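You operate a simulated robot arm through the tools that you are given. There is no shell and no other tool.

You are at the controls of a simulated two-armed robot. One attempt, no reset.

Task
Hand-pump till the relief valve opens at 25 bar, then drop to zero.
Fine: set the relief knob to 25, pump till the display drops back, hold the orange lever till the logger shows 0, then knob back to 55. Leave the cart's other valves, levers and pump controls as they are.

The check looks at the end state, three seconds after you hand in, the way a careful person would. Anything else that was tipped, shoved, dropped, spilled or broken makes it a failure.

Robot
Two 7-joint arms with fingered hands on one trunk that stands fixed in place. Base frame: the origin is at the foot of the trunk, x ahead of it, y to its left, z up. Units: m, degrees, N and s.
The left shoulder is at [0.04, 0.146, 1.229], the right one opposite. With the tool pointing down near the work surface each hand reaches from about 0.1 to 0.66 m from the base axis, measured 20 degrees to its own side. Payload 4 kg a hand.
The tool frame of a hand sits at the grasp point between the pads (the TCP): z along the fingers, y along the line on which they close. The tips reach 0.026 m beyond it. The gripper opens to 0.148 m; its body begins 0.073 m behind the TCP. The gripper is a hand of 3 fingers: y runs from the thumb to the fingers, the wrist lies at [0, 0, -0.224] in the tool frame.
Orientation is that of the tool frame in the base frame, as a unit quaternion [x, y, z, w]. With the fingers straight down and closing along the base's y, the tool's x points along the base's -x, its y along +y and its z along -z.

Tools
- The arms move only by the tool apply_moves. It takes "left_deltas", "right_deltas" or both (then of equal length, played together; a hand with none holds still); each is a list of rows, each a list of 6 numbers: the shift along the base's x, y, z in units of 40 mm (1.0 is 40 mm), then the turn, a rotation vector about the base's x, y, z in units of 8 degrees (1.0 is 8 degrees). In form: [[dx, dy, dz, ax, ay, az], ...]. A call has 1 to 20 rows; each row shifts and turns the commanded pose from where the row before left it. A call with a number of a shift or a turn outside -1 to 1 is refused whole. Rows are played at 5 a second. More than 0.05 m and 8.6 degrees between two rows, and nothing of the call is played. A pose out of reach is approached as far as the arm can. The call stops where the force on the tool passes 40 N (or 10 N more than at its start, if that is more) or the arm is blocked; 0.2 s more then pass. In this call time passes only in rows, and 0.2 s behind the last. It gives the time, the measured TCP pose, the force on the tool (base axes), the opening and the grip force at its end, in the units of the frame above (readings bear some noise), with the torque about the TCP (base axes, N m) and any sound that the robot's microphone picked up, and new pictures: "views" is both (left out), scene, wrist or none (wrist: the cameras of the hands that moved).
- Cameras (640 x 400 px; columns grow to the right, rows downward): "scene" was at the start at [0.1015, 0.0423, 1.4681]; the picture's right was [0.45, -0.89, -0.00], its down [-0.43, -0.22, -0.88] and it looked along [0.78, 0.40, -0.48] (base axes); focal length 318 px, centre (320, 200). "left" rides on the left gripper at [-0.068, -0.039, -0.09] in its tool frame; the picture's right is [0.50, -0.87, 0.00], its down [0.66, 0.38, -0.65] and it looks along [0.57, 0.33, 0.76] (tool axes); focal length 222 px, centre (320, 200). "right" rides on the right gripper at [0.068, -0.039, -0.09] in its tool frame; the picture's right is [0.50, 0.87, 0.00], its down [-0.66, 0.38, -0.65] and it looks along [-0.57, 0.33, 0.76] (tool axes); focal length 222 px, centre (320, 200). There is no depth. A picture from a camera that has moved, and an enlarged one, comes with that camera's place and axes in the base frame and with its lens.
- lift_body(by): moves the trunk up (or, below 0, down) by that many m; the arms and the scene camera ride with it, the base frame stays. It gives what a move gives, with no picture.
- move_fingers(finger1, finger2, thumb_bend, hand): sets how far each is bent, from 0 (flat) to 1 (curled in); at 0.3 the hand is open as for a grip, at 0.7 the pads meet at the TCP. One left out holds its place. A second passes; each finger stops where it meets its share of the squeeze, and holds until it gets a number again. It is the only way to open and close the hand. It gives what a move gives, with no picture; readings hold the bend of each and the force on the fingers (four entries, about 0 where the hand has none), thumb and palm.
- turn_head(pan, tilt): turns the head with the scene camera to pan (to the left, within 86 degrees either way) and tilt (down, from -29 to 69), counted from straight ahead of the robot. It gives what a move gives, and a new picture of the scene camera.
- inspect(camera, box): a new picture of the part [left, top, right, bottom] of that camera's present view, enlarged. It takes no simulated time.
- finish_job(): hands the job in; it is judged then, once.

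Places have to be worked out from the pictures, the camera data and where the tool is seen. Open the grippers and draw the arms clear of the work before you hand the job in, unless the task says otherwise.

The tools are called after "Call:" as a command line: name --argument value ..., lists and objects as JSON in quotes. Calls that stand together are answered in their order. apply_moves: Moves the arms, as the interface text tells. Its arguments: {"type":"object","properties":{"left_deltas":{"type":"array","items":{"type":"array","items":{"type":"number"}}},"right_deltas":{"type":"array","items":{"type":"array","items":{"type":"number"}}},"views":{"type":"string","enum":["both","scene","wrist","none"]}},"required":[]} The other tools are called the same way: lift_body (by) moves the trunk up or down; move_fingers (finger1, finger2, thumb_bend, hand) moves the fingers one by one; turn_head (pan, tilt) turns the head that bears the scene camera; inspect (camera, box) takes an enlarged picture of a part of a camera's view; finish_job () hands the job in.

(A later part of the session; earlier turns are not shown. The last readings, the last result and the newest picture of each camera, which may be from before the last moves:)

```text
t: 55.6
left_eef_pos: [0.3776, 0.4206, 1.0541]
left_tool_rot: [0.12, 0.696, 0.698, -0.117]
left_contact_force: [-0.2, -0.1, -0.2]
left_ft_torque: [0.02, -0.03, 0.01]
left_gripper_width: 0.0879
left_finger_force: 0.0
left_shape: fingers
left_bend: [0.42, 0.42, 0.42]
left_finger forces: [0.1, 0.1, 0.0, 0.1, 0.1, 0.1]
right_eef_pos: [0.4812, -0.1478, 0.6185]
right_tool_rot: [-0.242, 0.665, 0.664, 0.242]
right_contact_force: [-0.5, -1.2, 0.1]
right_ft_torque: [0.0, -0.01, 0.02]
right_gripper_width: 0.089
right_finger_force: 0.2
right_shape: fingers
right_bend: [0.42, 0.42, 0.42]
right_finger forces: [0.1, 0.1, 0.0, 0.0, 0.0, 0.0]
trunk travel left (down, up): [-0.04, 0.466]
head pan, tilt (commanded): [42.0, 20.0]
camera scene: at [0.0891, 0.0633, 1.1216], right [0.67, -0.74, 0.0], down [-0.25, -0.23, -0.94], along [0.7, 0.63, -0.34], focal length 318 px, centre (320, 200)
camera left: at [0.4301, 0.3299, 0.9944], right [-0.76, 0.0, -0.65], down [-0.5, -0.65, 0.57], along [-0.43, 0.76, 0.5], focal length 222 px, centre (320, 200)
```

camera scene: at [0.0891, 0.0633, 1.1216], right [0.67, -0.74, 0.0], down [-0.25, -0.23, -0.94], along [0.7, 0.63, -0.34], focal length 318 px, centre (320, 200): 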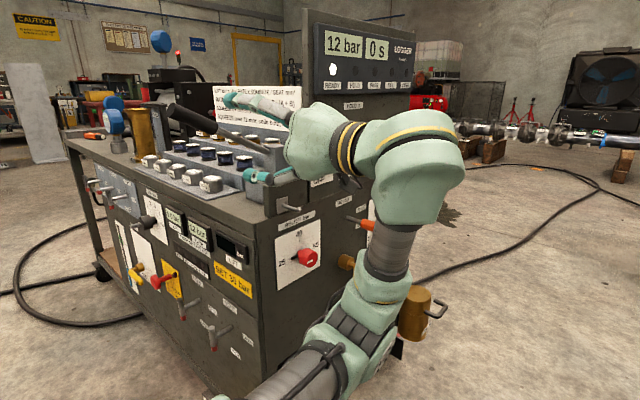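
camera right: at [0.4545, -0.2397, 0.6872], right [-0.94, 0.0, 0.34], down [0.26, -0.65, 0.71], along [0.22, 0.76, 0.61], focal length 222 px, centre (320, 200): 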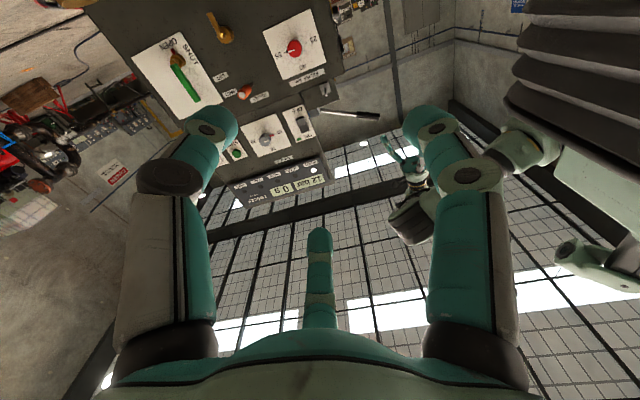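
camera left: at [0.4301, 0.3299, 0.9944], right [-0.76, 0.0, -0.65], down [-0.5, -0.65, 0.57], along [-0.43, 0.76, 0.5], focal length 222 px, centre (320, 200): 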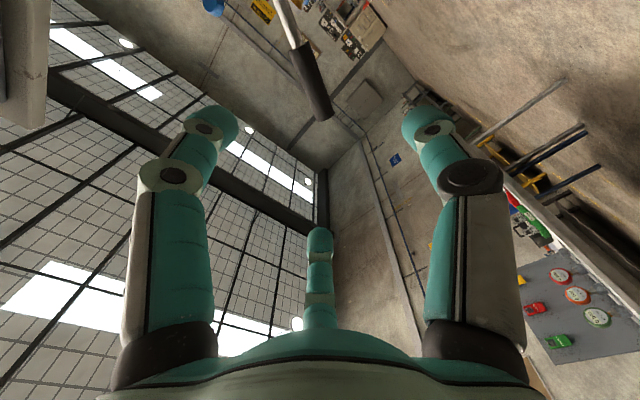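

The left camera agrees with the grip estimate: the axis passes about z 1.056 at x=0.385. I'll open the left fingers fully, align the roll with the rod's ~27° slope, and advance partway.

Call:
move_fingers --hand "left" --finger1 0.3 --finger2 0.3 --thumb_bend 0.3

Call:
apply_moves --left_deltas '[[0.09, 0.8, 0.02, 0, 0.95, 0], [0.09, 0.8, 0.02, 0, 0, 0], [0, 0.8, 0, 0, 0, 0], [0, 0.8, 0, 0, 0, 0]]' --views "both"

```text
t: 56.6
left_eef_pos: [0.3793, 0.4223, 1.0536]
left_tool_rot: [0.118, 0.696, 0.698, -0.117]
left_contact_force: [0.1, 0.0, -0.6]
left_ft_torque: [0.01, 0.03, -0.01]
left_gripper_width: 0.1263
left_finger_force: 0.1
left_shape: fingers
left_bend: [0.3, 0.3, 0.3]
left_finger forces: [0.0, 0.0, 0.0, 0.0, 0.1, 0.0]
right_eef_pos: [0.4816, -0.1468, 0.6193]
right_tool_rot: [-0.242, 0.664, 0.665, 0.241]
right_contact_force: [0.1, 0.1, 0.1]
right_ft_torque: [0.01, 0.0, 0.02]
right_gripper_width: 0.0888
right_finger_force: 0.0
right_shape: fingers
right_bend: [0.42, 0.42, 0.42]
right_finger forces: [0.0, 0.0, 0.0, 0.1, 0.1, 0.0]
trunk travel left (down, up): [-0.04, 0.466]
head pan, tilt (commanded): [42.0, 20.0]
```

```text
t: 57.6
left_eef_pos: [0.3857, 0.5498, 1.0533]
left_tool_rot: [0.164, 0.688, 0.688, -0.164]
left_contact_force: [-0.2, 0.0, -0.5]
left_ft_torque: [0.01, 0.0, 0.0]
left_gripper_width: 0.1266
left_finger_force: 0.0
left_shape: fingers
left_bend: [0.3, 0.3, 0.3]
left_finger forces: [0.1, 0.0, 0.0, 0.1, 0.0, 0.0]
right_eef_pos: [0.4809, -0.1462, 0.6187]
right_tool_rot: [-0.243, 0.665, 0.664, 0.242]
right_contact_force: [0.5, 0.0, 0.6]
right_ft_torque: [-0.02, -0.01, 0.0]
right_gripper_width: 0.0891
right_finger_force: 0.0
right_shape: fingers
right_bend: [0.42, 0.42, 0.42]
right_finger forces: [0.1, 0.0, 0.0, 0.0, 0.0, 0.0]
trunk travel left (down, up): [-0.04, 0.466]
head pan, tilt (commanded): [42.0, 20.0]
camera scene: at [0.0893, 0.0638, 1.1216], right [0.67, -0.74, 0.0], down [-0.25, -0.23, -0.94], along [0.7, 0.63, -0.34], focal length 318 px, centre (320, 200)
camera left: at [0.4293, 0.4586, 0.9885], right [-0.84, 0.0, -0.55], down [-0.42, -0.65, 0.63], along [-0.36, 0.76, 0.55], focal length 222 px, centre (320, 200)
```

scene: 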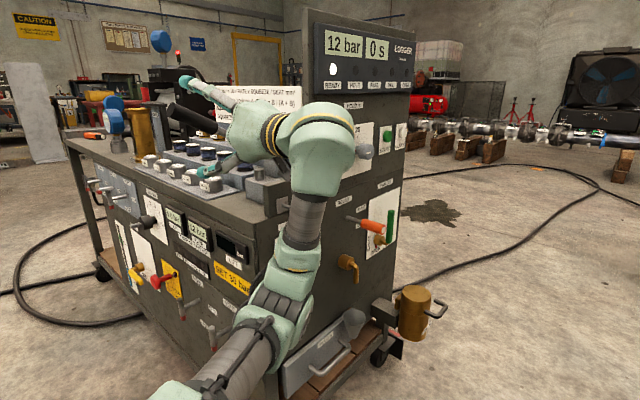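
left: 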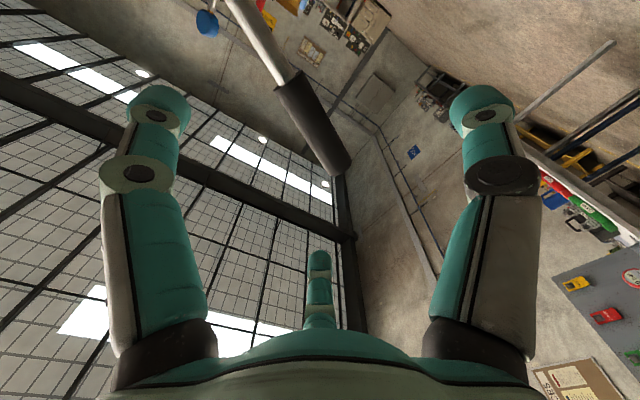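

The rod is lined up to pass between the thumb (below) and the two fingers (above). I'll advance the rest of the way slowly.

Call:
apply_moves --left_deltas '[[0, 0.6, 0.02, 0, 0, 0], [0, 0.6, 0.02, 0, 0, 0], [0, 0.6, 0.02, 0, 0, 0]]' --views "both"

```text
t: 58.4
left_eef_pos: [0.3853, 0.6192, 1.0562]
left_tool_rot: [0.164, 0.688, 0.688, -0.163]
left_contact_force: [1.0, 0.0, -0.6]
left_ft_torque: [-0.01, -0.02, -0.01]
left_gripper_width: 0.1269
left_finger_force: 0.0
left_shape: fingers
left_bend: [0.3, 0.3, 0.3]
left_finger forces: [0.0, 0.0, 0.0, 0.1, 0.1, 0.0]
right_eef_pos: [0.481, -0.1463, 0.6187]
right_tool_rot: [-0.243, 0.664, 0.664, 0.242]
right_contact_force: [0.1, -0.2, -0.8]
right_ft_torque: [-0.03, -0.01, -0.02]
right_gripper_width: 0.089
right_finger_force: 0.0
right_shape: fingers
right_bend: [0.42, 0.42, 0.42]
right_finger forces: [0.0, 0.0, 0.0, 0.1, 0.0, 0.0]
trunk travel left (down, up): [-0.04, 0.466]
head pan, tilt (commanded): [42.0, 20.0]
camera scene: at [0.0893, 0.0637, 1.1216], right [0.67, -0.74, 0.0], down [-0.25, -0.23, -0.94], along [0.7, 0.63, -0.34], focal length 318 px, centre (320, 200)
camera left: at [0.4292, 0.5292, 0.9899], right [-0.84, 0.0, -0.55], down [-0.42, -0.65, 0.63], along [-0.36, 0.76, 0.55], focal length 222 px, centre (320, 200)
```

scene: 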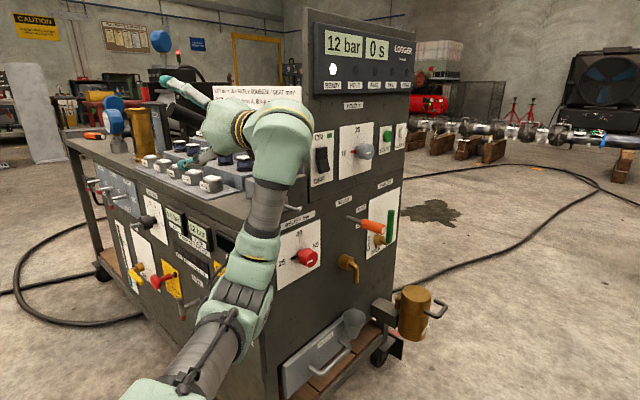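
left: 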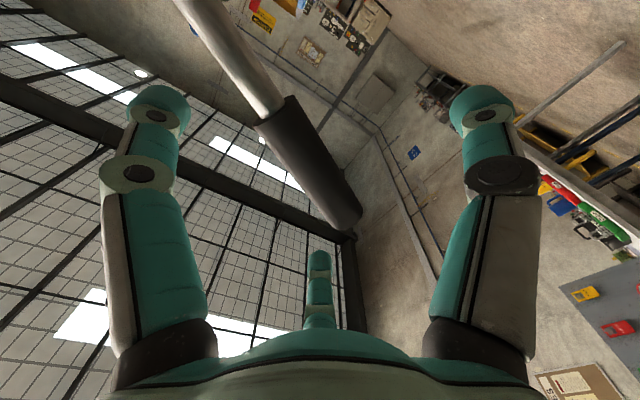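

The rod sits nicely between the fingers. I'll slide slightly toward the grip's free end and pitch the hand about 32° downward, so the wrist and camera stay above the cart corner during strokes.

Call:
apply_moves --left_deltas '[[-0.1, 0.14, 0.06, -1, 0, 0], [-0.1, 0.14, 0.06, -1, 0, 0], [-0.1, 0.14, 0.06, -1, 0, 0], [-0.1, 0.14, 0.06, -1, 0, 0]]' --views "both"

```text
t: 59.4
left_eef_pos: [0.3696, 0.6411, 1.0671]
left_tool_rot: [0.204, 0.85, 0.472, -0.112]
left_contact_force: [0.6, 0.1, -0.7]
left_ft_torque: [0.01, -0.03, 0.02]
left_gripper_width: 0.1267
left_finger_force: 0.1
left_shape: fingers
left_bend: [0.3, 0.3, 0.3]
left_finger forces: [0.0, 0.1, 0.0, 0.0, 0.1, 0.1]
right_eef_pos: [0.481, -0.1476, 0.6192]
right_tool_rot: [-0.243, 0.664, 0.665, 0.241]
right_contact_force: [0.5, 0.8, -0.2]
right_ft_torque: [0.02, -0.01, -0.02]
right_gripper_width: 0.0888
right_finger_force: 0.1
right_shape: fingers
right_bend: [0.42, 0.42, 0.42]
right_finger forces: [0.0, 0.1, 0.0, 0.0, 0.0, 0.1]
trunk travel left (down, up): [-0.04, 0.466]
head pan, tilt (commanded): [42.0, 20.0]
camera scene: at [0.0891, 0.0631, 1.1216], right [0.67, -0.74, 0.0], down [-0.25, -0.23, -0.94], along [0.7, 0.63, -0.34], focal length 318 px, centre (320, 200)
camera left: at [0.4122, 0.5298, 1.0585], right [-0.84, -0.29, -0.46], down [-0.41, -0.22, 0.88], along [-0.36, 0.93, 0.06], focal length 222 px, centre (320, 200)
```

scene: 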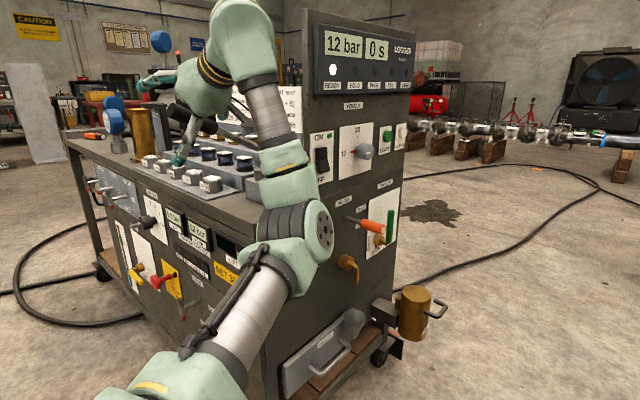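
left: 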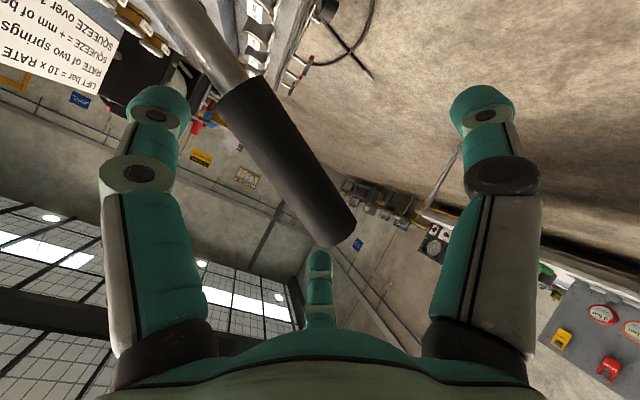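

The grip's free end is close to the far finger, so I'll slide 16 mm back up the rod and then close loosely to form a cage around the grip.

Call:
apply_moves --left_deltas '[[0.38, 0.1, -0.19, 0, 0, 0]]' --views "none"

Call:
move_fingers --hand "left" --finger1 0.46 --finger2 0.46 --thumb_bend 0.52

Call:
apply_moves --left_deltas '[[0, 0, 0, 0, 0, 0]]' --views "both"

```text
t: 59.8
left_eef_pos: [0.384, 0.6458, 1.0581]
left_tool_rot: [0.203, 0.851, 0.472, -0.112]
left_contact_force: [0.2, 0.3, -0.2]
left_ft_torque: [0.01, 0.0, 0.01]
left_gripper_width: 0.1264
left_finger_force: 0.0
left_shape: fingers
left_bend: [0.3, 0.3, 0.3]
left_finger forces: [0.1, 0.0, 0.0, 0.0, 0.0, 0.0]
right_eef_pos: [0.4812, -0.1475, 0.6183]
right_tool_rot: [-0.242, 0.665, 0.664, 0.241]
right_contact_force: [-0.3, -0.1, 0.4]
right_ft_torque: [0.02, -0.03, 0.0]
right_gripper_width: 0.0888
right_finger_force: 0.0
right_shape: fingers
right_bend: [0.42, 0.42, 0.42]
right_finger forces: [0.1, 0.0, 0.1, 0.0, 0.1, 0.1]
trunk travel left (down, up): [-0.04, 0.466]
head pan, tilt (commanded): [42.0, 20.0]
```

```text
t: 60.8
left_eef_pos: [0.3854, 0.6461, 1.0581]
left_tool_rot: [0.203, 0.851, 0.471, -0.113]
left_contact_force: [0.5, -0.1, 0.5]
left_ft_torque: [0.02, -0.02, 0.0]
left_gripper_width: 0.0663
left_finger_force: 0.5
left_shape: fingers
left_bend: [0.46, 0.46, 0.52]
left_finger forces: [0.1, 0.0, 0.0, 0.0, 0.0, 0.0]
right_eef_pos: [0.4809, -0.1477, 0.6196]
right_tool_rot: [-0.242, 0.665, 0.664, 0.242]
right_contact_force: [0.4, -1.1, 0.6]
right_ft_torque: [0.03, 0.0, 0.03]
right_gripper_width: 0.0888
right_finger_force: 0.1
right_shape: fingers
right_bend: [0.42, 0.42, 0.42]
right_finger forces: [0.0, 0.1, 0.1, 0.0, 0.1, 0.1]
trunk travel left (down, up): [-0.04, 0.466]
head pan, tilt (commanded): [42.0, 20.0]
```

```text
t: 61.2
left_eef_pos: [0.3837, 0.6464, 1.0581]
left_tool_rot: [0.203, 0.851, 0.472, -0.112]
left_contact_force: [0.4, 0.2, 0.5]
left_ft_torque: [0.0, -0.02, -0.01]
left_gripper_width: 0.0663
left_finger_force: 0.3
left_shape: fingers
left_bend: [0.46, 0.46, 0.52]
left_finger forces: [0.2, 0.1, 0.0, 0.0, 0.0, 0.0]
right_eef_pos: [0.4805, -0.1487, 0.6193]
right_tool_rot: [-0.242, 0.665, 0.664, 0.242]
right_contact_force: [0.7, 0.3, -0.3]
right_ft_torque: [0.02, -0.01, -0.05]
right_gripper_width: 0.0892
right_finger_force: 0.1
right_shape: fingers
right_bend: [0.42, 0.42, 0.42]
right_finger forces: [0.0, 0.0, 0.0, 0.0, 0.0, 0.0]
trunk travel left (down, up): [-0.04, 0.466]
head pan, tilt (commanded): [42.0, 20.0]
camera scene: at [0.0895, 0.0633, 1.1216], right [0.67, -0.74, 0.0], down [-0.25, -0.23, -0.94], along [0.7, 0.63, -0.34], focal length 318 px, centre (320, 200)
camera left: at [0.4278, 0.5342, 1.0503], right [-0.84, -0.29, -0.46], down [-0.41, -0.22, 0.88], along [-0.36, 0.93, 0.06], focal length 222 px, centre (320, 200)
```

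scene: 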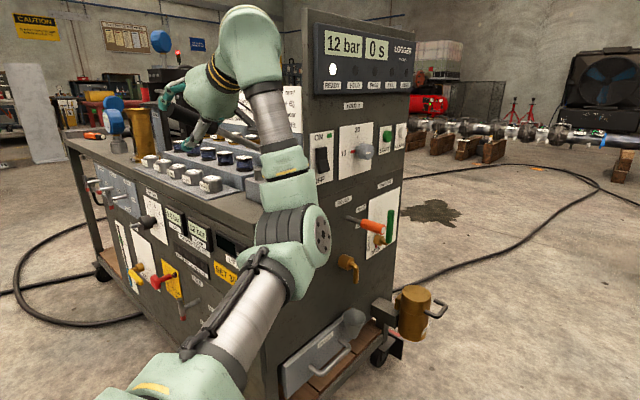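
left: 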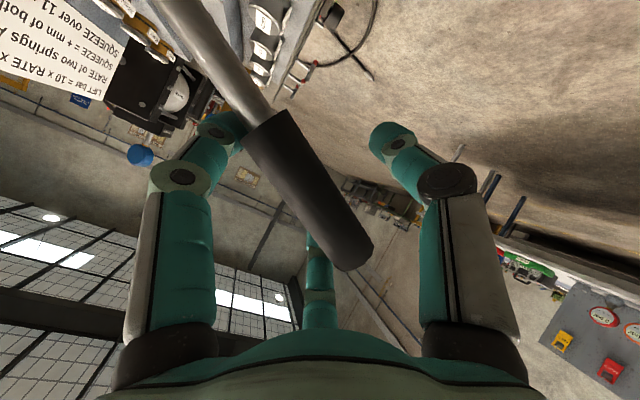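

The grip is caged: two fingers above, thumb below, no contact force. I'll make a slow test downstroke of 40 mm and watch the force and the display.

Call:
apply_moves --left_deltas '[[-0.06, 0, -0.25, 0, 0, 0], [-0.06, 0, -0.25, 0, 0, 0], [-0.06, 0, -0.25, 0, 0, 0], [-0.06, 0, -0.25, 0, 0, 0]]' --views "both"

```text
t: 62.2
left_eef_pos: [0.3737, 0.6463, 1.0185]
left_tool_rot: [0.203, 0.85, 0.472, -0.112]
left_contact_force: [1.0, 0.7, 2.6]
left_ft_torque: [0.0, -0.13, 0.01]
left_gripper_width: 0.068
left_finger_force: 1.3
left_shape: fingers
left_bend: [0.46, 0.46, 0.52]
left_finger forces: [2.1, 0.0, 0.0, 0.1, 0.1, 0.1]
right_eef_pos: [0.4813, -0.1476, 0.6193]
right_tool_rot: [-0.242, 0.665, 0.664, 0.242]
right_contact_force: [-0.4, 1.3, -0.1]
right_ft_torque: [0.01, 0.0, 0.04]
right_gripper_width: 0.0891
right_finger_force: 0.1
right_shape: fingers
right_bend: [0.42, 0.42, 0.42]
right_finger forces: [0.0, 0.0, 0.0, 0.0, 0.0, 0.0]
trunk travel left (down, up): [-0.04, 0.466]
head pan, tilt (commanded): [42.0, 20.0]
camera scene: at [0.0895, 0.0632, 1.1216], right [0.67, -0.74, 0.0], down [-0.25, -0.23, -0.94], along [0.7, 0.63, -0.34], focal length 318 px, centre (320, 200)
camera left: at [0.4179, 0.5339, 1.0105], right [-0.84, -0.29, -0.47], down [-0.41, -0.22, 0.88], along [-0.36, 0.93, 0.06], focal length 222 px, centre (320, 200)
```

scene: 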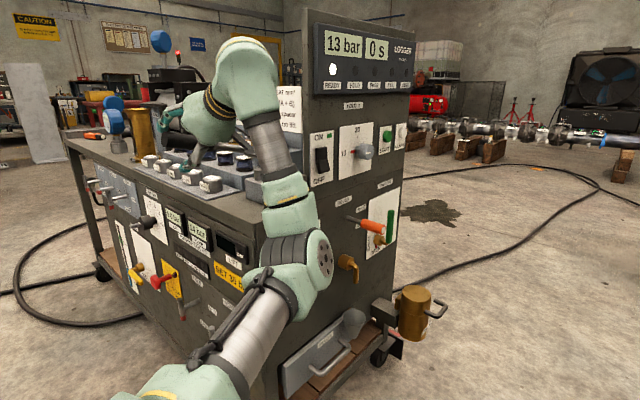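
left: 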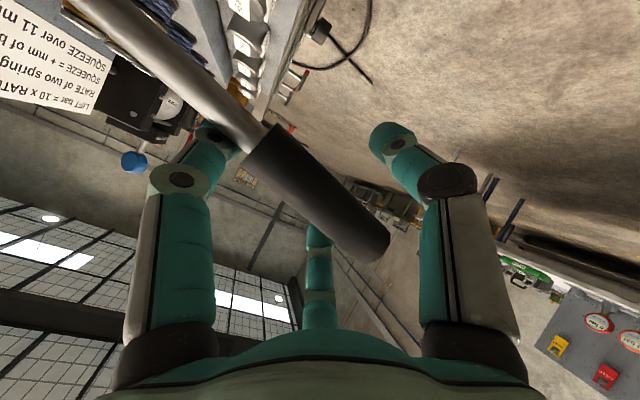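

The display rose to 13 bar with only about 2.6 N, so this is the right lever and direction. I'll continue the downstroke, rolling the hand with the lever.

Call:
apply_moves --left_deltas '[[-0.05, 0, -0.4, 0, -0.5, 0], [-0.05, 0, -0.4, 0, -0.5, 0], [0, 0, -0.4, 0, -0.5, 0], [0, 0, -0.4, 0, -0.5, 0]]' --views "both"

```text
t: 63.2
left_eef_pos: [0.3702, 0.6453, 0.9574]
left_tool_rot: [0.135, 0.858, 0.496, 0.008]
left_contact_force: [-0.5, 2.3, 5.0]
left_ft_torque: [0.0, -0.24, 0.02]
left_gripper_width: 0.0701
left_finger_force: 2.1
left_shape: fingers
left_bend: [0.45, 0.46, 0.52]
left_finger forces: [4.0, 0.1, 0.0, 0.0, 0.1, 0.0]
right_eef_pos: [0.4809, -0.1481, 0.619]
right_tool_rot: [-0.242, 0.664, 0.665, 0.241]
right_contact_force: [0.7, 0.1, 0.7]
right_ft_torque: [0.02, 0.0, 0.05]
right_gripper_width: 0.0887
right_finger_force: 0.0
right_shape: fingers
right_bend: [0.42, 0.42, 0.42]
right_finger forces: [0.0, 0.0, 0.0, 0.1, 0.0, 0.1]
trunk travel left (down, up): [-0.04, 0.466]
head pan, tilt (commanded): [42.0, 20.0]
camera scene: at [0.0891, 0.063, 1.1216], right [0.67, -0.74, 0.0], down [-0.25, -0.23, -0.94], along [0.7, 0.63, -0.34], focal length 318 px, centre (320, 200)
camera left: at [0.4136, 0.5332, 0.9608], right [-0.68, -0.29, -0.68], down [-0.64, -0.22, 0.73], along [-0.36, 0.93, -0.04], focal length 222 px, centre (320, 200)
```

scene: 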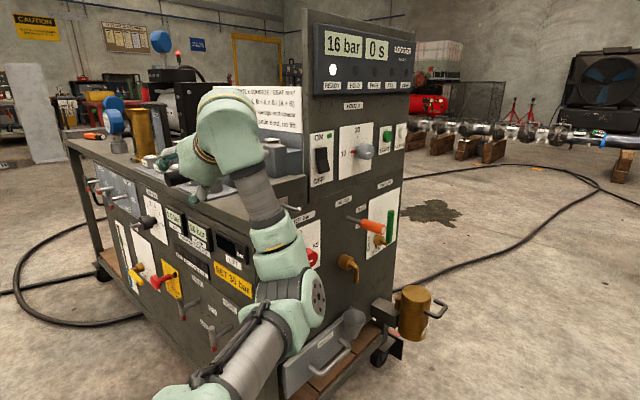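
left: 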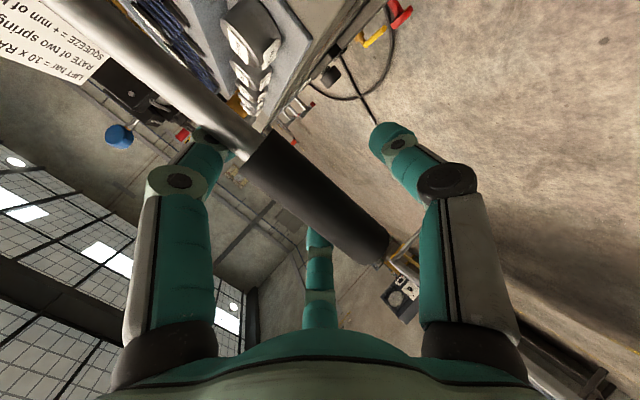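

It's at 16 bar and the force is still light (5 N). I'll finish the downstroke with three more small rows.

Call:
apply_moves --left_deltas '[[0, 0, -0.35, 0, -0.4, 0], [0.04, 0, -0.35, 0, -0.3, 0], [0.05, 0, -0.35, 0, 0, 0]]' --views "both"

```text
t: 64.0
left_eef_pos: [0.3694, 0.6408, 0.9214]
left_tool_rot: [0.108, 0.854, 0.506, 0.052]
left_contact_force: [-4.4, -4.9, 33.1]
left_ft_torque: [0.54, -1.37, -0.26]
left_gripper_width: 0.0898
left_finger_force: 15.8
left_shape: fingers
left_bend: [0.38, 0.44, 0.52]
left_finger forces: [26.1, 5.5, 0.0, 0.1, 0.0, 0.0]
right_eef_pos: [0.48, -0.1503, 0.6203]
right_tool_rot: [-0.242, 0.663, 0.665, 0.243]
right_contact_force: [-0.4, -0.2, -0.1]
right_ft_torque: [0.03, -0.02, 0.01]
right_gripper_width: 0.0889
right_finger_force: 0.0
right_shape: fingers
right_bend: [0.42, 0.42, 0.42]
right_finger forces: [0.0, 0.0, 0.0, 0.0, 0.1, 0.0]
trunk travel left (down, up): [-0.04, 0.466]
head pan, tilt (commanded): [42.0, 20.0]
camera scene: at [0.0864, 0.0589, 1.1224], right [0.67, -0.74, 0.0], down [-0.25, -0.22, -0.94], along [0.7, 0.63, -0.34], focal length 318 px, centre (320, 200)
camera left: at [0.413, 0.5295, 0.9287], right [-0.6, -0.28, -0.75], down [-0.72, -0.23, 0.66], along [-0.36, 0.93, -0.07], focal length 222 px, centre (320, 200)
```

scene: 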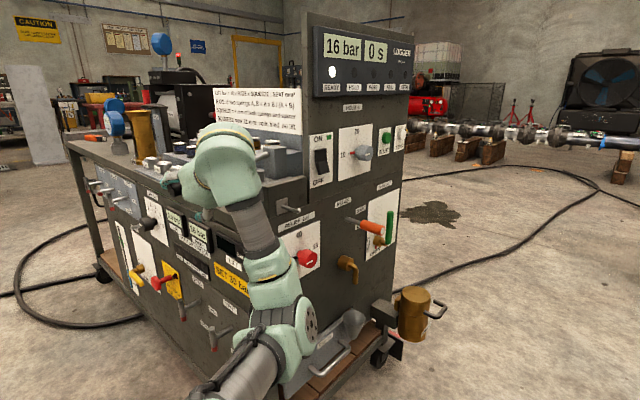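
left: 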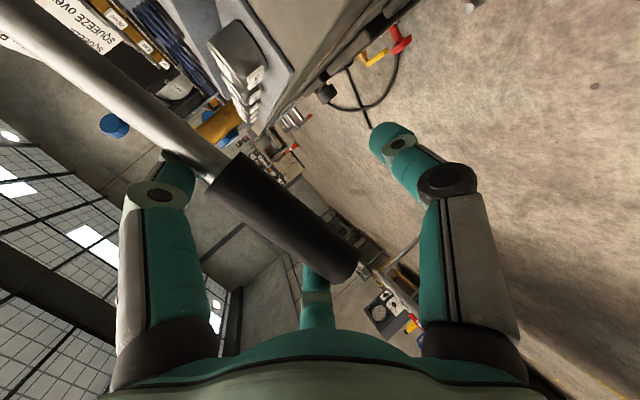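

I hit the bottom stop (33 N) at 16 bar, so one stroke adds about 4 bar. Now I'll raise the lever with the thumb for the next stroke, rolling back as it rises.

Call:
apply_moves --left_deltas '[[-0.05, 0.05, 0.4, 0, 0.1, 0], [-0.04, 0.05, 0.4, 0, 0.3, 0], [0, 0.03, 0.4, 0, 0.4, 0], [0, 0, 0.4, 0, 0.4, 0], [0.05, 0, 0.4, 0, 0.4, 0], [0.05, 0, 0.4, 0, 0.4, 0], [0.08, 0, 0.4, 0, 0.4, 0], [0.08, 0, 0.4, 0, 0.3, 0], [0.1, 0, 0.3, 0, 0, 0]]' --views "both"

```text
t: 66.0
left_eef_pos: [0.3815, 0.6521, 1.0558]
left_tool_rot: [0.202, 0.85, 0.473, -0.113]
left_contact_force: [-0.1, 0.2, 0.2]
left_ft_torque: [0.0, -0.02, 0.0]
left_gripper_width: 0.0662
left_finger_force: 0.1
left_shape: fingers
left_bend: [0.46, 0.46, 0.52]
left_finger forces: [0.0, 0.0, 0.1, 0.1, 0.0, 0.0]
right_eef_pos: [0.4806, -0.1472, 0.619]
right_tool_rot: [-0.243, 0.664, 0.665, 0.24]
right_contact_force: [-0.3, 0.0, 0.2]
right_ft_torque: [-0.04, -0.01, -0.03]
right_gripper_width: 0.0888
right_finger_force: 0.1
right_shape: fingers
right_bend: [0.42, 0.42, 0.42]
right_finger forces: [0.1, 0.0, 0.1, 0.1, 0.1, 0.1]
trunk travel left (down, up): [-0.04, 0.466]
head pan, tilt (commanded): [42.0, 20.0]
camera scene: at [0.0889, 0.0631, 1.1216], right [0.67, -0.74, 0.0], down [-0.25, -0.23, -0.94], along [0.7, 0.63, -0.34], focal length 318 px, centre (320, 200)
camera left: at [0.4262, 0.5404, 1.0469], right [-0.84, -0.29, -0.46], down [-0.41, -0.22, 0.88], along [-0.36, 0.93, 0.06], focal length 222 px, centre (320, 200)
```

scene: 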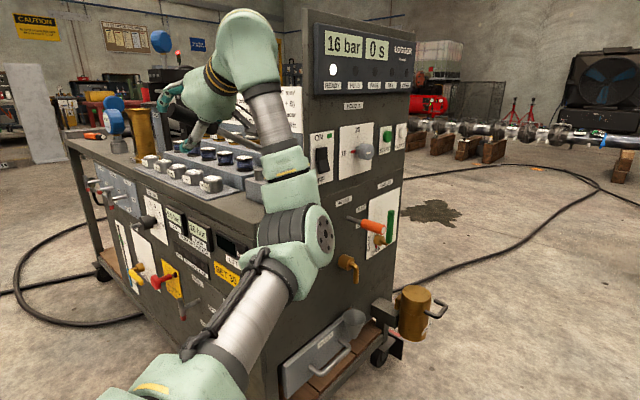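
left: 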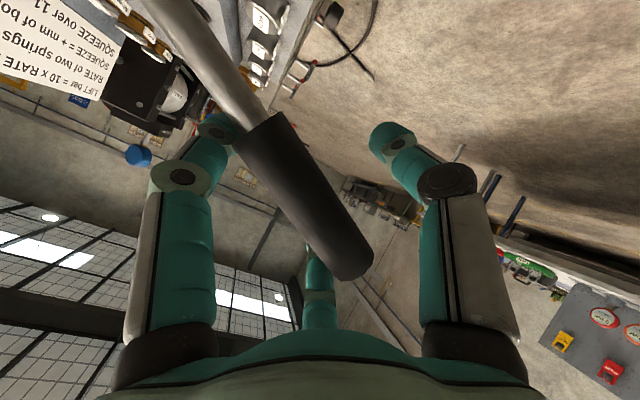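

The lever springs back on its own and the logger holds 16 bar. I'll repeat the stroke: down about 112 mm and back up in one call, staying just short of the stop.

Call:
apply_moves --left_deltas '[[-0.06, -0.1, -0.4, 0, -0.3, 0], [-0.06, -0.05, -0.4, 0, -0.4, 0], [-0.05, 0, -0.4, 0, -0.4, 0], [-0.05, 0, -0.4, 0, -0.4, 0], [0, 0, -0.4, 0, -0.4, 0], [0, 0, -0.4, 0, -0.4, 0], [0, 0, -0.4, 0, -0.3, 0], [0, 0, 0.4, 0, 0.3, 0], [0, 0, 0.4, 0, 0.4, 0], [0, 0, 0.4, 0, 0.4, 0], [0.05, 0, 0.4, 0, 0.4, 0], [0.05, 0, 0.4, 0, 0.4, 0], [0.06, 0, 0.4, 0, 0.4, 0], [0.06, 0, 0.4, 0, 0.3, 0]]' --views "scene"

```text
t: 69.0
left_eef_pos: [0.3844, 0.6445, 1.0526]
left_tool_rot: [0.204, 0.85, 0.472, -0.113]
left_contact_force: [2.3, 0.4, -0.8]
left_ft_torque: [-0.01, 0.0, 0.04]
left_gripper_width: 0.0695
left_finger_force: 1.0
left_shape: fingers
left_bend: [0.44, 0.46, 0.52]
left_finger forces: [2.0, 0.1, 0.0, 0.1, 0.1, 0.0]
right_eef_pos: [0.4813, -0.148, 0.6187]
right_tool_rot: [-0.242, 0.664, 0.665, 0.241]
right_contact_force: [-0.1, -0.1, 0.3]
right_ft_torque: [0.0, -0.02, -0.02]
right_gripper_width: 0.089
right_finger_force: 0.1
right_shape: fingers
right_bend: [0.42, 0.42, 0.42]
right_finger forces: [0.0, 0.0, 0.0, 0.0, 0.1, 0.0]
trunk travel left (down, up): [-0.04, 0.466]
head pan, tilt (commanded): [42.0, 20.0]
camera scene: at [0.0897, 0.0632, 1.1216], right [0.67, -0.74, 0.0], down [-0.25, -0.23, -0.94], along [0.7, 0.63, -0.34], focal length 318 px, centre (320, 200)
```

scene: 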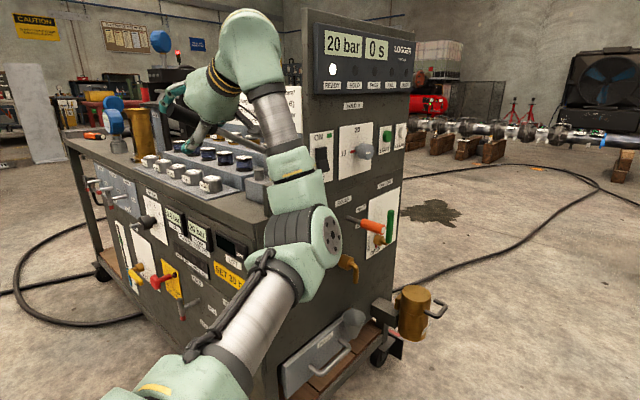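

That stroke took it to 20 bar. One more identical stroke should bring it to about 24.

Call:
apply_moves --left_deltas '[[-0.06, 0, -0.4, 0, -0.3, 0], [-0.06, 0, -0.4, 0, -0.4, 0], [-0.05, 0, -0.4, 0, -0.4, 0], [-0.05, 0, -0.4, 0, -0.4, 0], [0, 0, -0.4, 0, -0.4, 0], [0, 0, -0.4, 0, -0.4, 0], [0, 0, -0.35, 0, -0.3, 0], [0, 0, 0.35, 0, 0.3, 0], [0, 0, 0.4, 0, 0.4, 0], [0, 0, 0.4, 0, 0.4, 0], [0.05, 0, 0.4, 0, 0.4, 0], [0.05, 0, 0.4, 0, 0.4, 0], [0.06, 0, 0.4, 0, 0.4, 0], [0.06, 0.03, 0.5, 0, 0.3, 0]]' --views "scene"

```text
t: 72.0
left_eef_pos: [0.3837, 0.6467, 1.0575]
left_tool_rot: [0.203, 0.851, 0.472, -0.113]
left_contact_force: [1.0, -0.3, 0.1]
left_ft_torque: [0.0, -0.03, -0.01]
left_gripper_width: 0.0669
left_finger_force: 0.0
left_shape: fingers
left_bend: [0.45, 0.46, 0.52]
left_finger forces: [0.5, 0.0, 0.0, 0.1, 0.0, 0.0]
right_eef_pos: [0.4809, -0.1476, 0.6192]
right_tool_rot: [-0.243, 0.664, 0.665, 0.241]
right_contact_force: [-0.4, -0.8, -0.2]
right_ft_torque: [0.03, -0.02, 0.01]
right_gripper_width: 0.0888
right_finger_force: 0.1
right_shape: fingers
right_bend: [0.42, 0.42, 0.42]
right_finger forces: [0.1, 0.0, 0.1, 0.0, 0.0, 0.0]
trunk travel left (down, up): [-0.04, 0.466]
head pan, tilt (commanded): [42.0, 20.0]
camera scene: at [0.0891, 0.063, 1.1217], right [0.67, -0.74, 0.0], down [-0.25, -0.23, -0.94], along [0.7, 0.63, -0.34], focal length 318 px, centre (320, 200)
```

scene: 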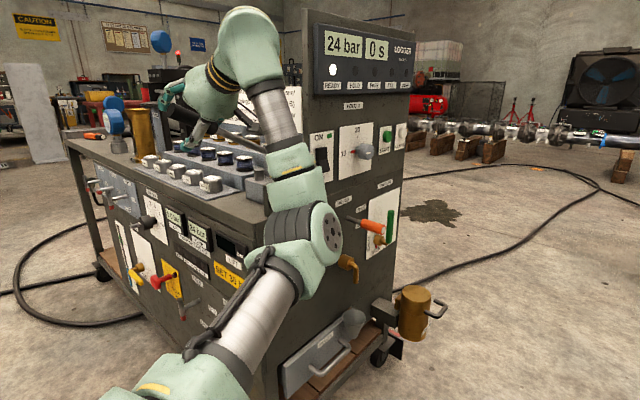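

It's at 24 bar. I'll take the next downstroke in short pieces so I can see the display near 25.

Call:
apply_moves --left_deltas '[[-0.06, 0, -0.4, 0, -0.3, 0], [-0.06, 0, -0.4, 0, -0.4, 0], [-0.05, 0, -0.4, 0, -0.4, 0]]' --views "scene"

Call:
inspect --camera "scene" --box '[300, 20, 420, 100]'

```text
t: 72.8
left_eef_pos: [0.3765, 0.6468, 1.0106]
left_tool_rot: [0.166, 0.857, 0.486, -0.046]
left_contact_force: [0.2, 1.0, 2.1]
left_ft_torque: [0.01, -0.12, 0.04]
left_gripper_width: 0.0683
left_finger_force: 0.8
left_shape: fingers
left_bend: [0.45, 0.46, 0.52]
left_finger forces: [2.0, 0.1, 0.1, 0.0, 0.1, 0.1]
right_eef_pos: [0.4813, -0.1473, 0.6187]
right_tool_rot: [-0.242, 0.664, 0.665, 0.242]
right_contact_force: [0.0, 0.1, 0.4]
right_ft_torque: [0.01, -0.02, -0.05]
right_gripper_width: 0.089
right_finger_force: 0.1
right_shape: fingers
right_bend: [0.42, 0.42, 0.42]
right_finger forces: [0.1, 0.0, 0.0, 0.0, 0.0, 0.0]
trunk travel left (down, up): [-0.04, 0.466]
head pan, tilt (commanded): [42.0, 20.0]
camera scene: at [0.0894, 0.0632, 1.1216], right [0.67, -0.74, 0.0], down [-0.25, -0.23, -0.94], along [0.7, 0.63, -0.34], focal length 318 px, centre (320, 200)
```

scene: 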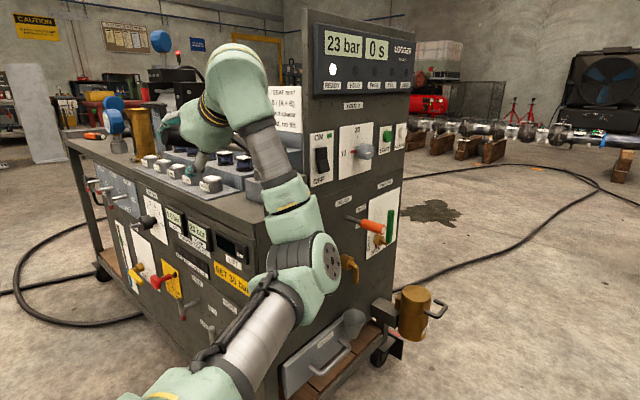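

```text
5.00 times, centred on (360, 60) of scene
camera zoom: at [0.0894, 0.0632, 1.1216], right [0.67, -0.74, 0.0], down [-0.25, -0.23, -0.94], along [0.7, 0.63, -0.34], focal length 1590 px, centre (120, 900)
```

zoom: 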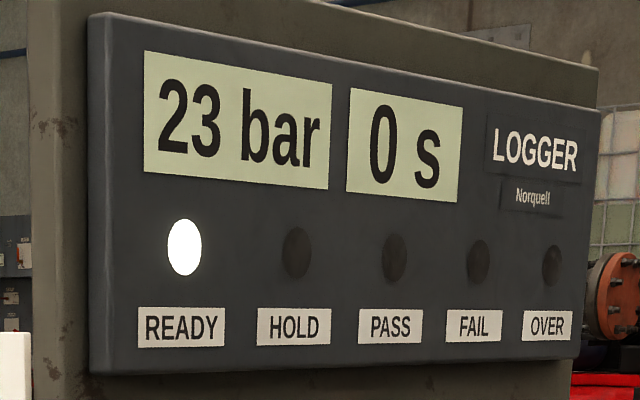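

The display fell from 24 to 23 while I was pushing down, which suggests the relief opened at about 25 and dropped back. I'll continue this stroke in small steps to confirm it.

Call:
apply_moves --left_deltas '[[-0.05, 0, -0.35, 0, -0.4, 0]]' --views "none"

Call:
inspect --camera "scene" --box '[300, 20, 420, 100]'

Call:
apply_moves --left_deltas '[[0, 0, -0.35, 0, -0.4, 0]]' --views "none"

Call:
inspect --camera "scene" --box '[300, 20, 420, 100]'

Call:
apply_moves --left_deltas '[[0, 0, -0.35, 0, -0.4, 0]]' --views "none"

Call:
inspect --camera "scene" --box '[300, 20, 420, 100]'

```text
t: 73.2
left_eef_pos: [0.3748, 0.6465, 0.9955]
left_tool_rot: [0.152, 0.858, 0.491, -0.022]
left_contact_force: [-0.5, 0.3, 3.3]
left_ft_torque: [0.02, -0.15, 0.0]
left_gripper_width: 0.068
left_finger_force: 1.6
left_shape: fingers
left_bend: [0.46, 0.46, 0.52]
left_finger forces: [2.7, 0.0, 0.0, 0.0, 0.1, 0.0]
right_eef_pos: [0.4805, -0.1463, 0.6192]
right_tool_rot: [-0.242, 0.664, 0.664, 0.241]
right_contact_force: [0.3, -0.3, -0.6]
right_ft_torque: [-0.01, -0.01, 0.02]
right_gripper_width: 0.0889
right_finger_force: 0.0
right_shape: fingers
right_bend: [0.42, 0.42, 0.42]
right_finger forces: [0.0, 0.1, 0.0, 0.0, 0.0, 0.0]
trunk travel left (down, up): [-0.04, 0.466]
head pan, tilt (commanded): [42.0, 20.0]
```

```text
5.00 times, centred on (360, 60) of scene
camera zoom: at [0.0892, 0.063, 1.1216], right [0.67, -0.74, 0.0], down [-0.25, -0.23, -0.94], along [0.7, 0.63, -0.34], focal length 1590 px, centre (120, 900)
```

zoom: 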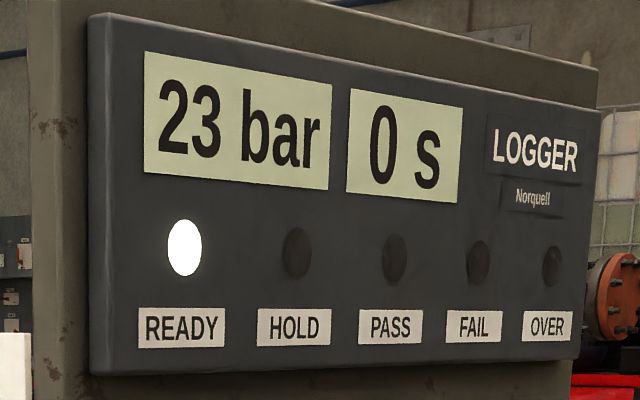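

```text
t: 73.6
left_eef_pos: [0.3747, 0.6459, 0.9826]
left_tool_rot: [0.139, 0.858, 0.495, 0.002]
left_contact_force: [-2.1, 0.4, 3.5]
left_ft_torque: [0.02, -0.19, 0.01]
left_gripper_width: 0.0674
left_finger_force: 1.4
left_shape: fingers
left_bend: [0.46, 0.46, 0.52]
left_finger forces: [3.3, 0.1, 0.1, 0.0, 0.0, 0.1]
right_eef_pos: [0.4803, -0.1483, 0.6181]
right_tool_rot: [-0.242, 0.664, 0.665, 0.241]
right_contact_force: [-0.2, -1.0, -0.1]
right_ft_torque: [0.02, -0.01, 0.0]
right_gripper_width: 0.0892
right_finger_force: 0.0
right_shape: fingers
right_bend: [0.42, 0.42, 0.42]
right_finger forces: [0.0, 0.1, 0.1, 0.0, 0.1, 0.0]
trunk travel left (down, up): [-0.04, 0.466]
head pan, tilt (commanded): [42.0, 20.0]
```

```text
5.00 times, centred on (360, 60) of scene
camera zoom: at [0.089, 0.063, 1.1217], right [0.67, -0.74, 0.0], down [-0.25, -0.23, -0.94], along [0.7, 0.63, -0.34], focal length 1590 px, centre (120, 900)
```

zoom: 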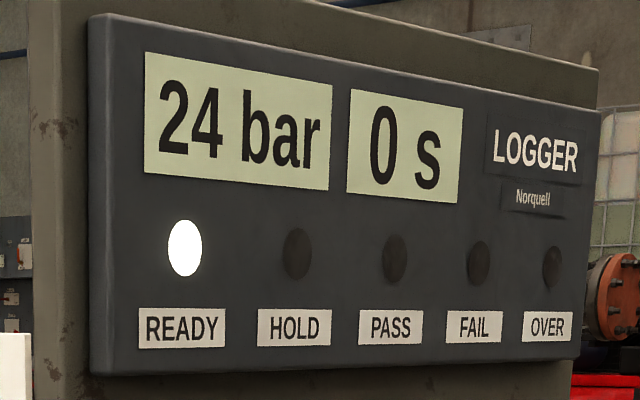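

```text
t: 74.0
left_eef_pos: [0.3745, 0.6453, 0.9684]
left_tool_rot: [0.124, 0.857, 0.499, 0.026]
left_contact_force: [-1.9, 0.3, 4.8]
left_ft_torque: [-0.01, -0.24, 0.07]
left_gripper_width: 0.0679
left_finger_force: 2.3
left_shape: fingers
left_bend: [0.46, 0.46, 0.52]
left_finger forces: [4.1, 0.0, 0.1, 0.1, 0.0, 0.0]
right_eef_pos: [0.4808, -0.1479, 0.6193]
right_tool_rot: [-0.242, 0.664, 0.665, 0.241]
right_contact_force: [0.3, -0.4, -0.1]
right_ft_torque: [0.02, 0.04, -0.03]
right_gripper_width: 0.0889
right_finger_force: 0.1
right_shape: fingers
right_bend: [0.42, 0.42, 0.42]
right_finger forces: [0.1, 0.1, 0.0, 0.0, 0.0, 0.0]
trunk travel left (down, up): [-0.04, 0.466]
head pan, tilt (commanded): [42.0, 20.0]
```

```text
5.00 times, centred on (360, 60) of scene
camera zoom: at [0.0888, 0.063, 1.1217], right [0.67, -0.74, 0.0], down [-0.25, -0.23, -0.94], along [0.7, 0.63, -0.34], focal length 1590 px, centre (120, 900)
```

zoom: 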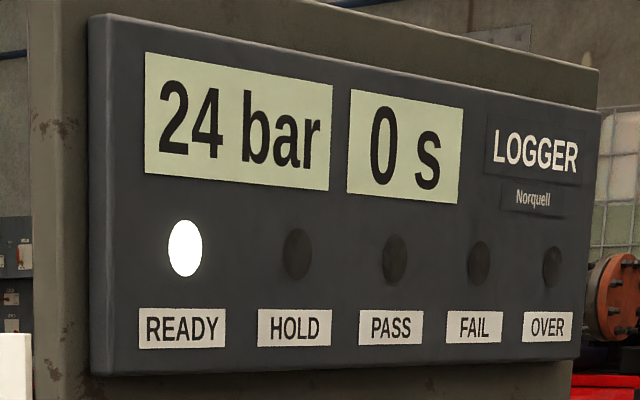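

After the drop it is rising again (23 to 24). I'll do the last bit of the stroke in small steps and watch for another relief drop.

Call:
apply_moves --left_deltas '[[0, 0, -0.2, 0, -0.2, 0]]' --views "none"

Call:
inspect --camera "scene" --box '[300, 20, 420, 100]'

Call:
apply_moves --left_deltas '[[0, 0, -0.2, 0, -0.1, 0]]' --views "none"

Call:
inspect --camera "scene" --box '[300, 20, 420, 100]'

Call:
apply_moves --left_deltas '[[0, 0, -0.15, 0, 0, 0]]' --views "none"

Call:
inspect --camera "scene" --box '[300, 20, 420, 100]'

```text
t: 74.4
left_eef_pos: [0.3746, 0.6462, 0.9592]
left_tool_rot: [0.118, 0.857, 0.501, 0.038]
left_contact_force: [-1.4, -0.3, 3.4]
left_ft_torque: [0.02, -0.3, 0.04]
left_gripper_width: 0.0684
left_finger_force: 1.7
left_shape: fingers
left_bend: [0.46, 0.46, 0.52]
left_finger forces: [4.2, 0.1, 0.0, 0.1, 0.0, 0.0]
right_eef_pos: [0.4803, -0.1469, 0.6196]
right_tool_rot: [-0.242, 0.665, 0.665, 0.241]
right_contact_force: [0.2, 0.9, 0.1]
right_ft_torque: [0.01, -0.02, 0.03]
right_gripper_width: 0.0888
right_finger_force: 0.0
right_shape: fingers
right_bend: [0.42, 0.42, 0.42]
right_finger forces: [0.1, 0.0, 0.0, 0.1, 0.0, 0.0]
trunk travel left (down, up): [-0.04, 0.466]
head pan, tilt (commanded): [42.0, 20.0]
```

```text
5.00 times, centred on (360, 60) of scene
camera zoom: at [0.0888, 0.0628, 1.1217], right [0.67, -0.74, 0.0], down [-0.25, -0.23, -0.94], along [0.7, 0.63, -0.34], focal length 1590 px, centre (120, 900)
```

zoom: 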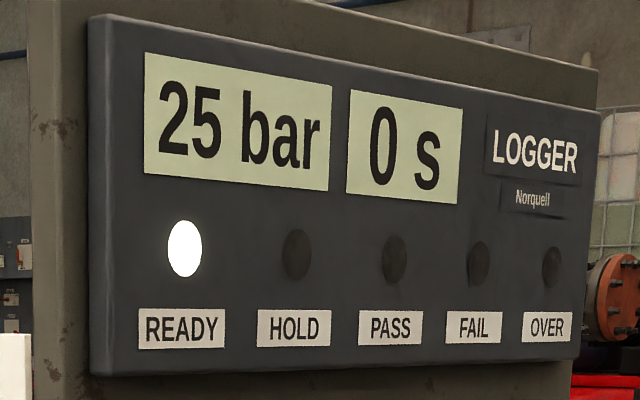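

```text
t: 74.8
left_eef_pos: [0.3747, 0.6454, 0.9513]
left_tool_rot: [0.114, 0.857, 0.501, 0.044]
left_contact_force: [-2.6, 1.9, 4.6]
left_ft_torque: [0.05, -0.29, 0.06]
left_gripper_width: 0.0686
left_finger_force: 2.1
left_shape: fingers
left_bend: [0.46, 0.46, 0.52]
left_finger forces: [4.7, 0.0, 0.0, 0.0, 0.1, 0.1]
right_eef_pos: [0.4806, -0.1479, 0.6181]
right_tool_rot: [-0.243, 0.664, 0.664, 0.242]
right_contact_force: [0.0, -0.4, -0.1]
right_ft_torque: [0.01, 0.02, -0.02]
right_gripper_width: 0.089
right_finger_force: 0.1
right_shape: fingers
right_bend: [0.42, 0.42, 0.42]
right_finger forces: [0.0, 0.1, 0.0, 0.0, 0.0, 0.0]
trunk travel left (down, up): [-0.04, 0.466]
head pan, tilt (commanded): [42.0, 20.0]
```

```text
5.00 times, centred on (360, 60) of scene
camera zoom: at [0.0888, 0.0628, 1.1217], right [0.67, -0.74, 0.0], down [-0.25, -0.23, -0.94], along [0.7, 0.63, -0.34], focal length 1590 px, centre (120, 900)
```

zoom: 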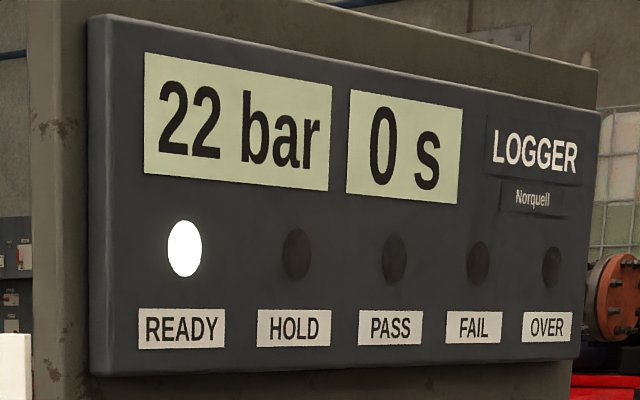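

```text
t: 75.2
left_eef_pos: [0.3749, 0.6458, 0.9457]
left_tool_rot: [0.114, 0.857, 0.501, 0.043]
left_contact_force: [-3.2, -0.3, 5.6]
left_ft_torque: [0.02, -0.28, 0.05]
left_gripper_width: 0.0687
left_finger_force: 2.4
left_shape: fingers
left_bend: [0.46, 0.46, 0.52]
left_finger forces: [5.0, 0.0, 0.1, 0.0, 0.0, 0.0]
right_eef_pos: [0.4813, -0.1468, 0.6187]
right_tool_rot: [-0.242, 0.664, 0.665, 0.241]
right_contact_force: [0.4, 0.0, -0.3]
right_ft_torque: [-0.01, 0.02, -0.02]
right_gripper_width: 0.0891
right_finger_force: 0.1
right_shape: fingers
right_bend: [0.42, 0.42, 0.42]
right_finger forces: [0.1, 0.1, 0.0, 0.0, 0.0, 0.0]
trunk travel left (down, up): [-0.04, 0.466]
head pan, tilt (commanded): [42.0, 20.0]
```

```text
5.00 times, centred on (360, 60) of scene
camera zoom: at [0.0887, 0.0627, 1.1217], right [0.67, -0.74, 0.0], down [-0.25, -0.23, -0.94], along [0.7, 0.63, -0.34], focal length 1590 px, centre (120, 900)
```

zoom: 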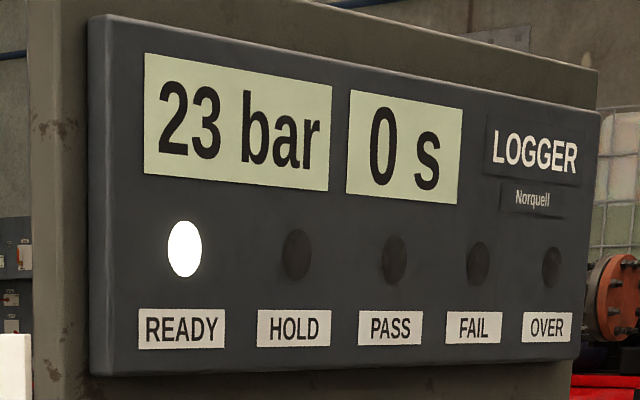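

The relief clearly opened at 25 and dropped to 22, so pumping is done. I'll let the lever rise back to rest and then open the hand.

Call:
apply_moves --left_deltas '[[-0.02, 0, 0.4, 0, 0.3, 0], [0, 0, 0.4, 0, 0.4, 0], [0.02, 0, 0.4, 0, 0.4, 0], [0.05, 0, 0.4, 0, 0.4, 0], [0.05, 0, 0.4, 0, 0.4, 0], [0.06, 0, 0.4, 0, 0.4, 0], [0.06, 0, 0.4, 0, 0.3, 0]]' --views "none"

Call:
move_fingers --hand "left" --finger1 0.3 --finger2 0.3 --thumb_bend 0.3

Call:
apply_moves --left_deltas '[[0, 0, 0, 0, 0, 0]]' --views "both"

```text
t: 76.8
left_eef_pos: [0.386, 0.6441, 1.0569]
left_tool_rot: [0.203, 0.85, 0.472, -0.112]
left_contact_force: [0.2, 0.9, 0.3]
left_ft_torque: [0.0, 0.05, -0.02]
left_gripper_width: 0.0668
left_finger_force: 0.3
left_shape: fingers
left_bend: [0.45, 0.46, 0.52]
left_finger forces: [0.4, 0.0, 0.0, 0.1, 0.1, 0.1]
right_eef_pos: [0.4813, -0.1472, 0.6196]
right_tool_rot: [-0.243, 0.664, 0.665, 0.241]
right_contact_force: [0.3, -0.4, 0.5]
right_ft_torque: [-0.02, 0.01, -0.01]
right_gripper_width: 0.0889
right_finger_force: 0.1
right_shape: fingers
right_bend: [0.42, 0.42, 0.42]
right_finger forces: [0.0, 0.0, 0.1, 0.0, 0.0, 0.0]
trunk travel left (down, up): [-0.04, 0.466]
head pan, tilt (commanded): [42.0, 20.0]
```

```text
t: 77.8
left_eef_pos: [0.3853, 0.6445, 1.0563]
left_tool_rot: [0.202, 0.851, 0.472, -0.113]
left_contact_force: [0.5, 0.1, -1.0]
left_ft_torque: [0.01, 0.04, 0.04]
left_gripper_width: 0.1261
left_finger_force: 0.1
left_shape: fingers
left_bend: [0.3, 0.3, 0.3]
left_finger forces: [0.0, 0.0, 0.0, 0.0, 0.1, 0.0]
right_eef_pos: [0.4807, -0.1484, 0.6194]
right_tool_rot: [-0.242, 0.664, 0.664, 0.242]
right_contact_force: [0.2, 0.4, 0.3]
right_ft_torque: [-0.01, 0.02, 0.02]
right_gripper_width: 0.0889
right_finger_force: 0.0
right_shape: fingers
right_bend: [0.42, 0.42, 0.42]
right_finger forces: [0.0, 0.1, 0.1, 0.1, 0.0, 0.0]
trunk travel left (down, up): [-0.04, 0.466]
head pan, tilt (commanded): [42.0, 20.0]
```

```text
t: 78.2
left_eef_pos: [0.3844, 0.6452, 1.0568]
left_tool_rot: [0.203, 0.85, 0.472, -0.113]
left_contact_force: [0.4, 0.0, 0.6]
left_ft_torque: [-0.01, 0.02, -0.02]
left_gripper_width: 0.1261
left_finger_force: 0.1
left_shape: fingers
left_bend: [0.3, 0.3, 0.3]
left_finger forces: [0.0, 0.0, 0.1, 0.0, 0.0, 0.1]
right_eef_pos: [0.4804, -0.1473, 0.619]
right_tool_rot: [-0.243, 0.664, 0.665, 0.242]
right_contact_force: [0.1, 0.1, 0.6]
right_ft_torque: [0.02, 0.01, 0.01]
right_gripper_width: 0.089
right_finger_force: 0.0
right_shape: fingers
right_bend: [0.42, 0.42, 0.42]
right_finger forces: [0.1, 0.0, 0.0, 0.0, 0.0, 0.1]
trunk travel left (down, up): [-0.04, 0.466]
head pan, tilt (commanded): [42.0, 20.0]
camera scene: at [0.0895, 0.0633, 1.1216], right [0.67, -0.74, 0.0], down [-0.25, -0.23, -0.94], along [0.7, 0.63, -0.34], focal length 318 px, centre (320, 200)
camera left: at [0.4289, 0.5337, 1.0488], right [-0.84, -0.29, -0.46], down [-0.41, -0.22, 0.88], along [-0.36, 0.93, 0.06], focal length 222 px, centre (320, 200)
```

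scene: 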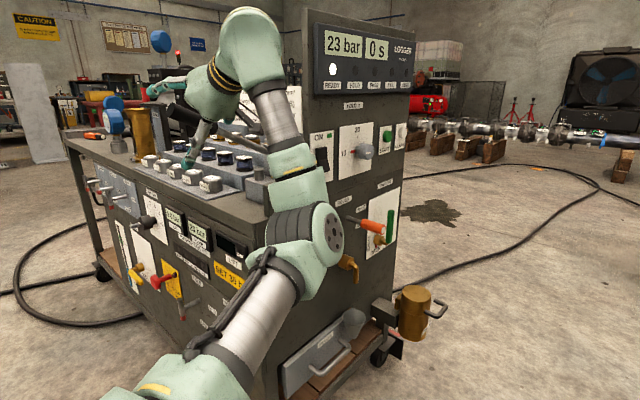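
left: 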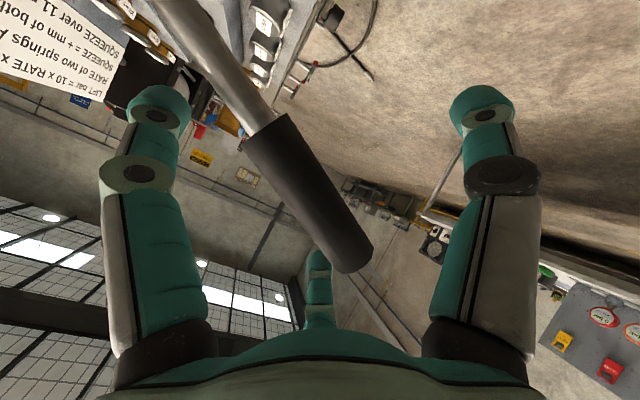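

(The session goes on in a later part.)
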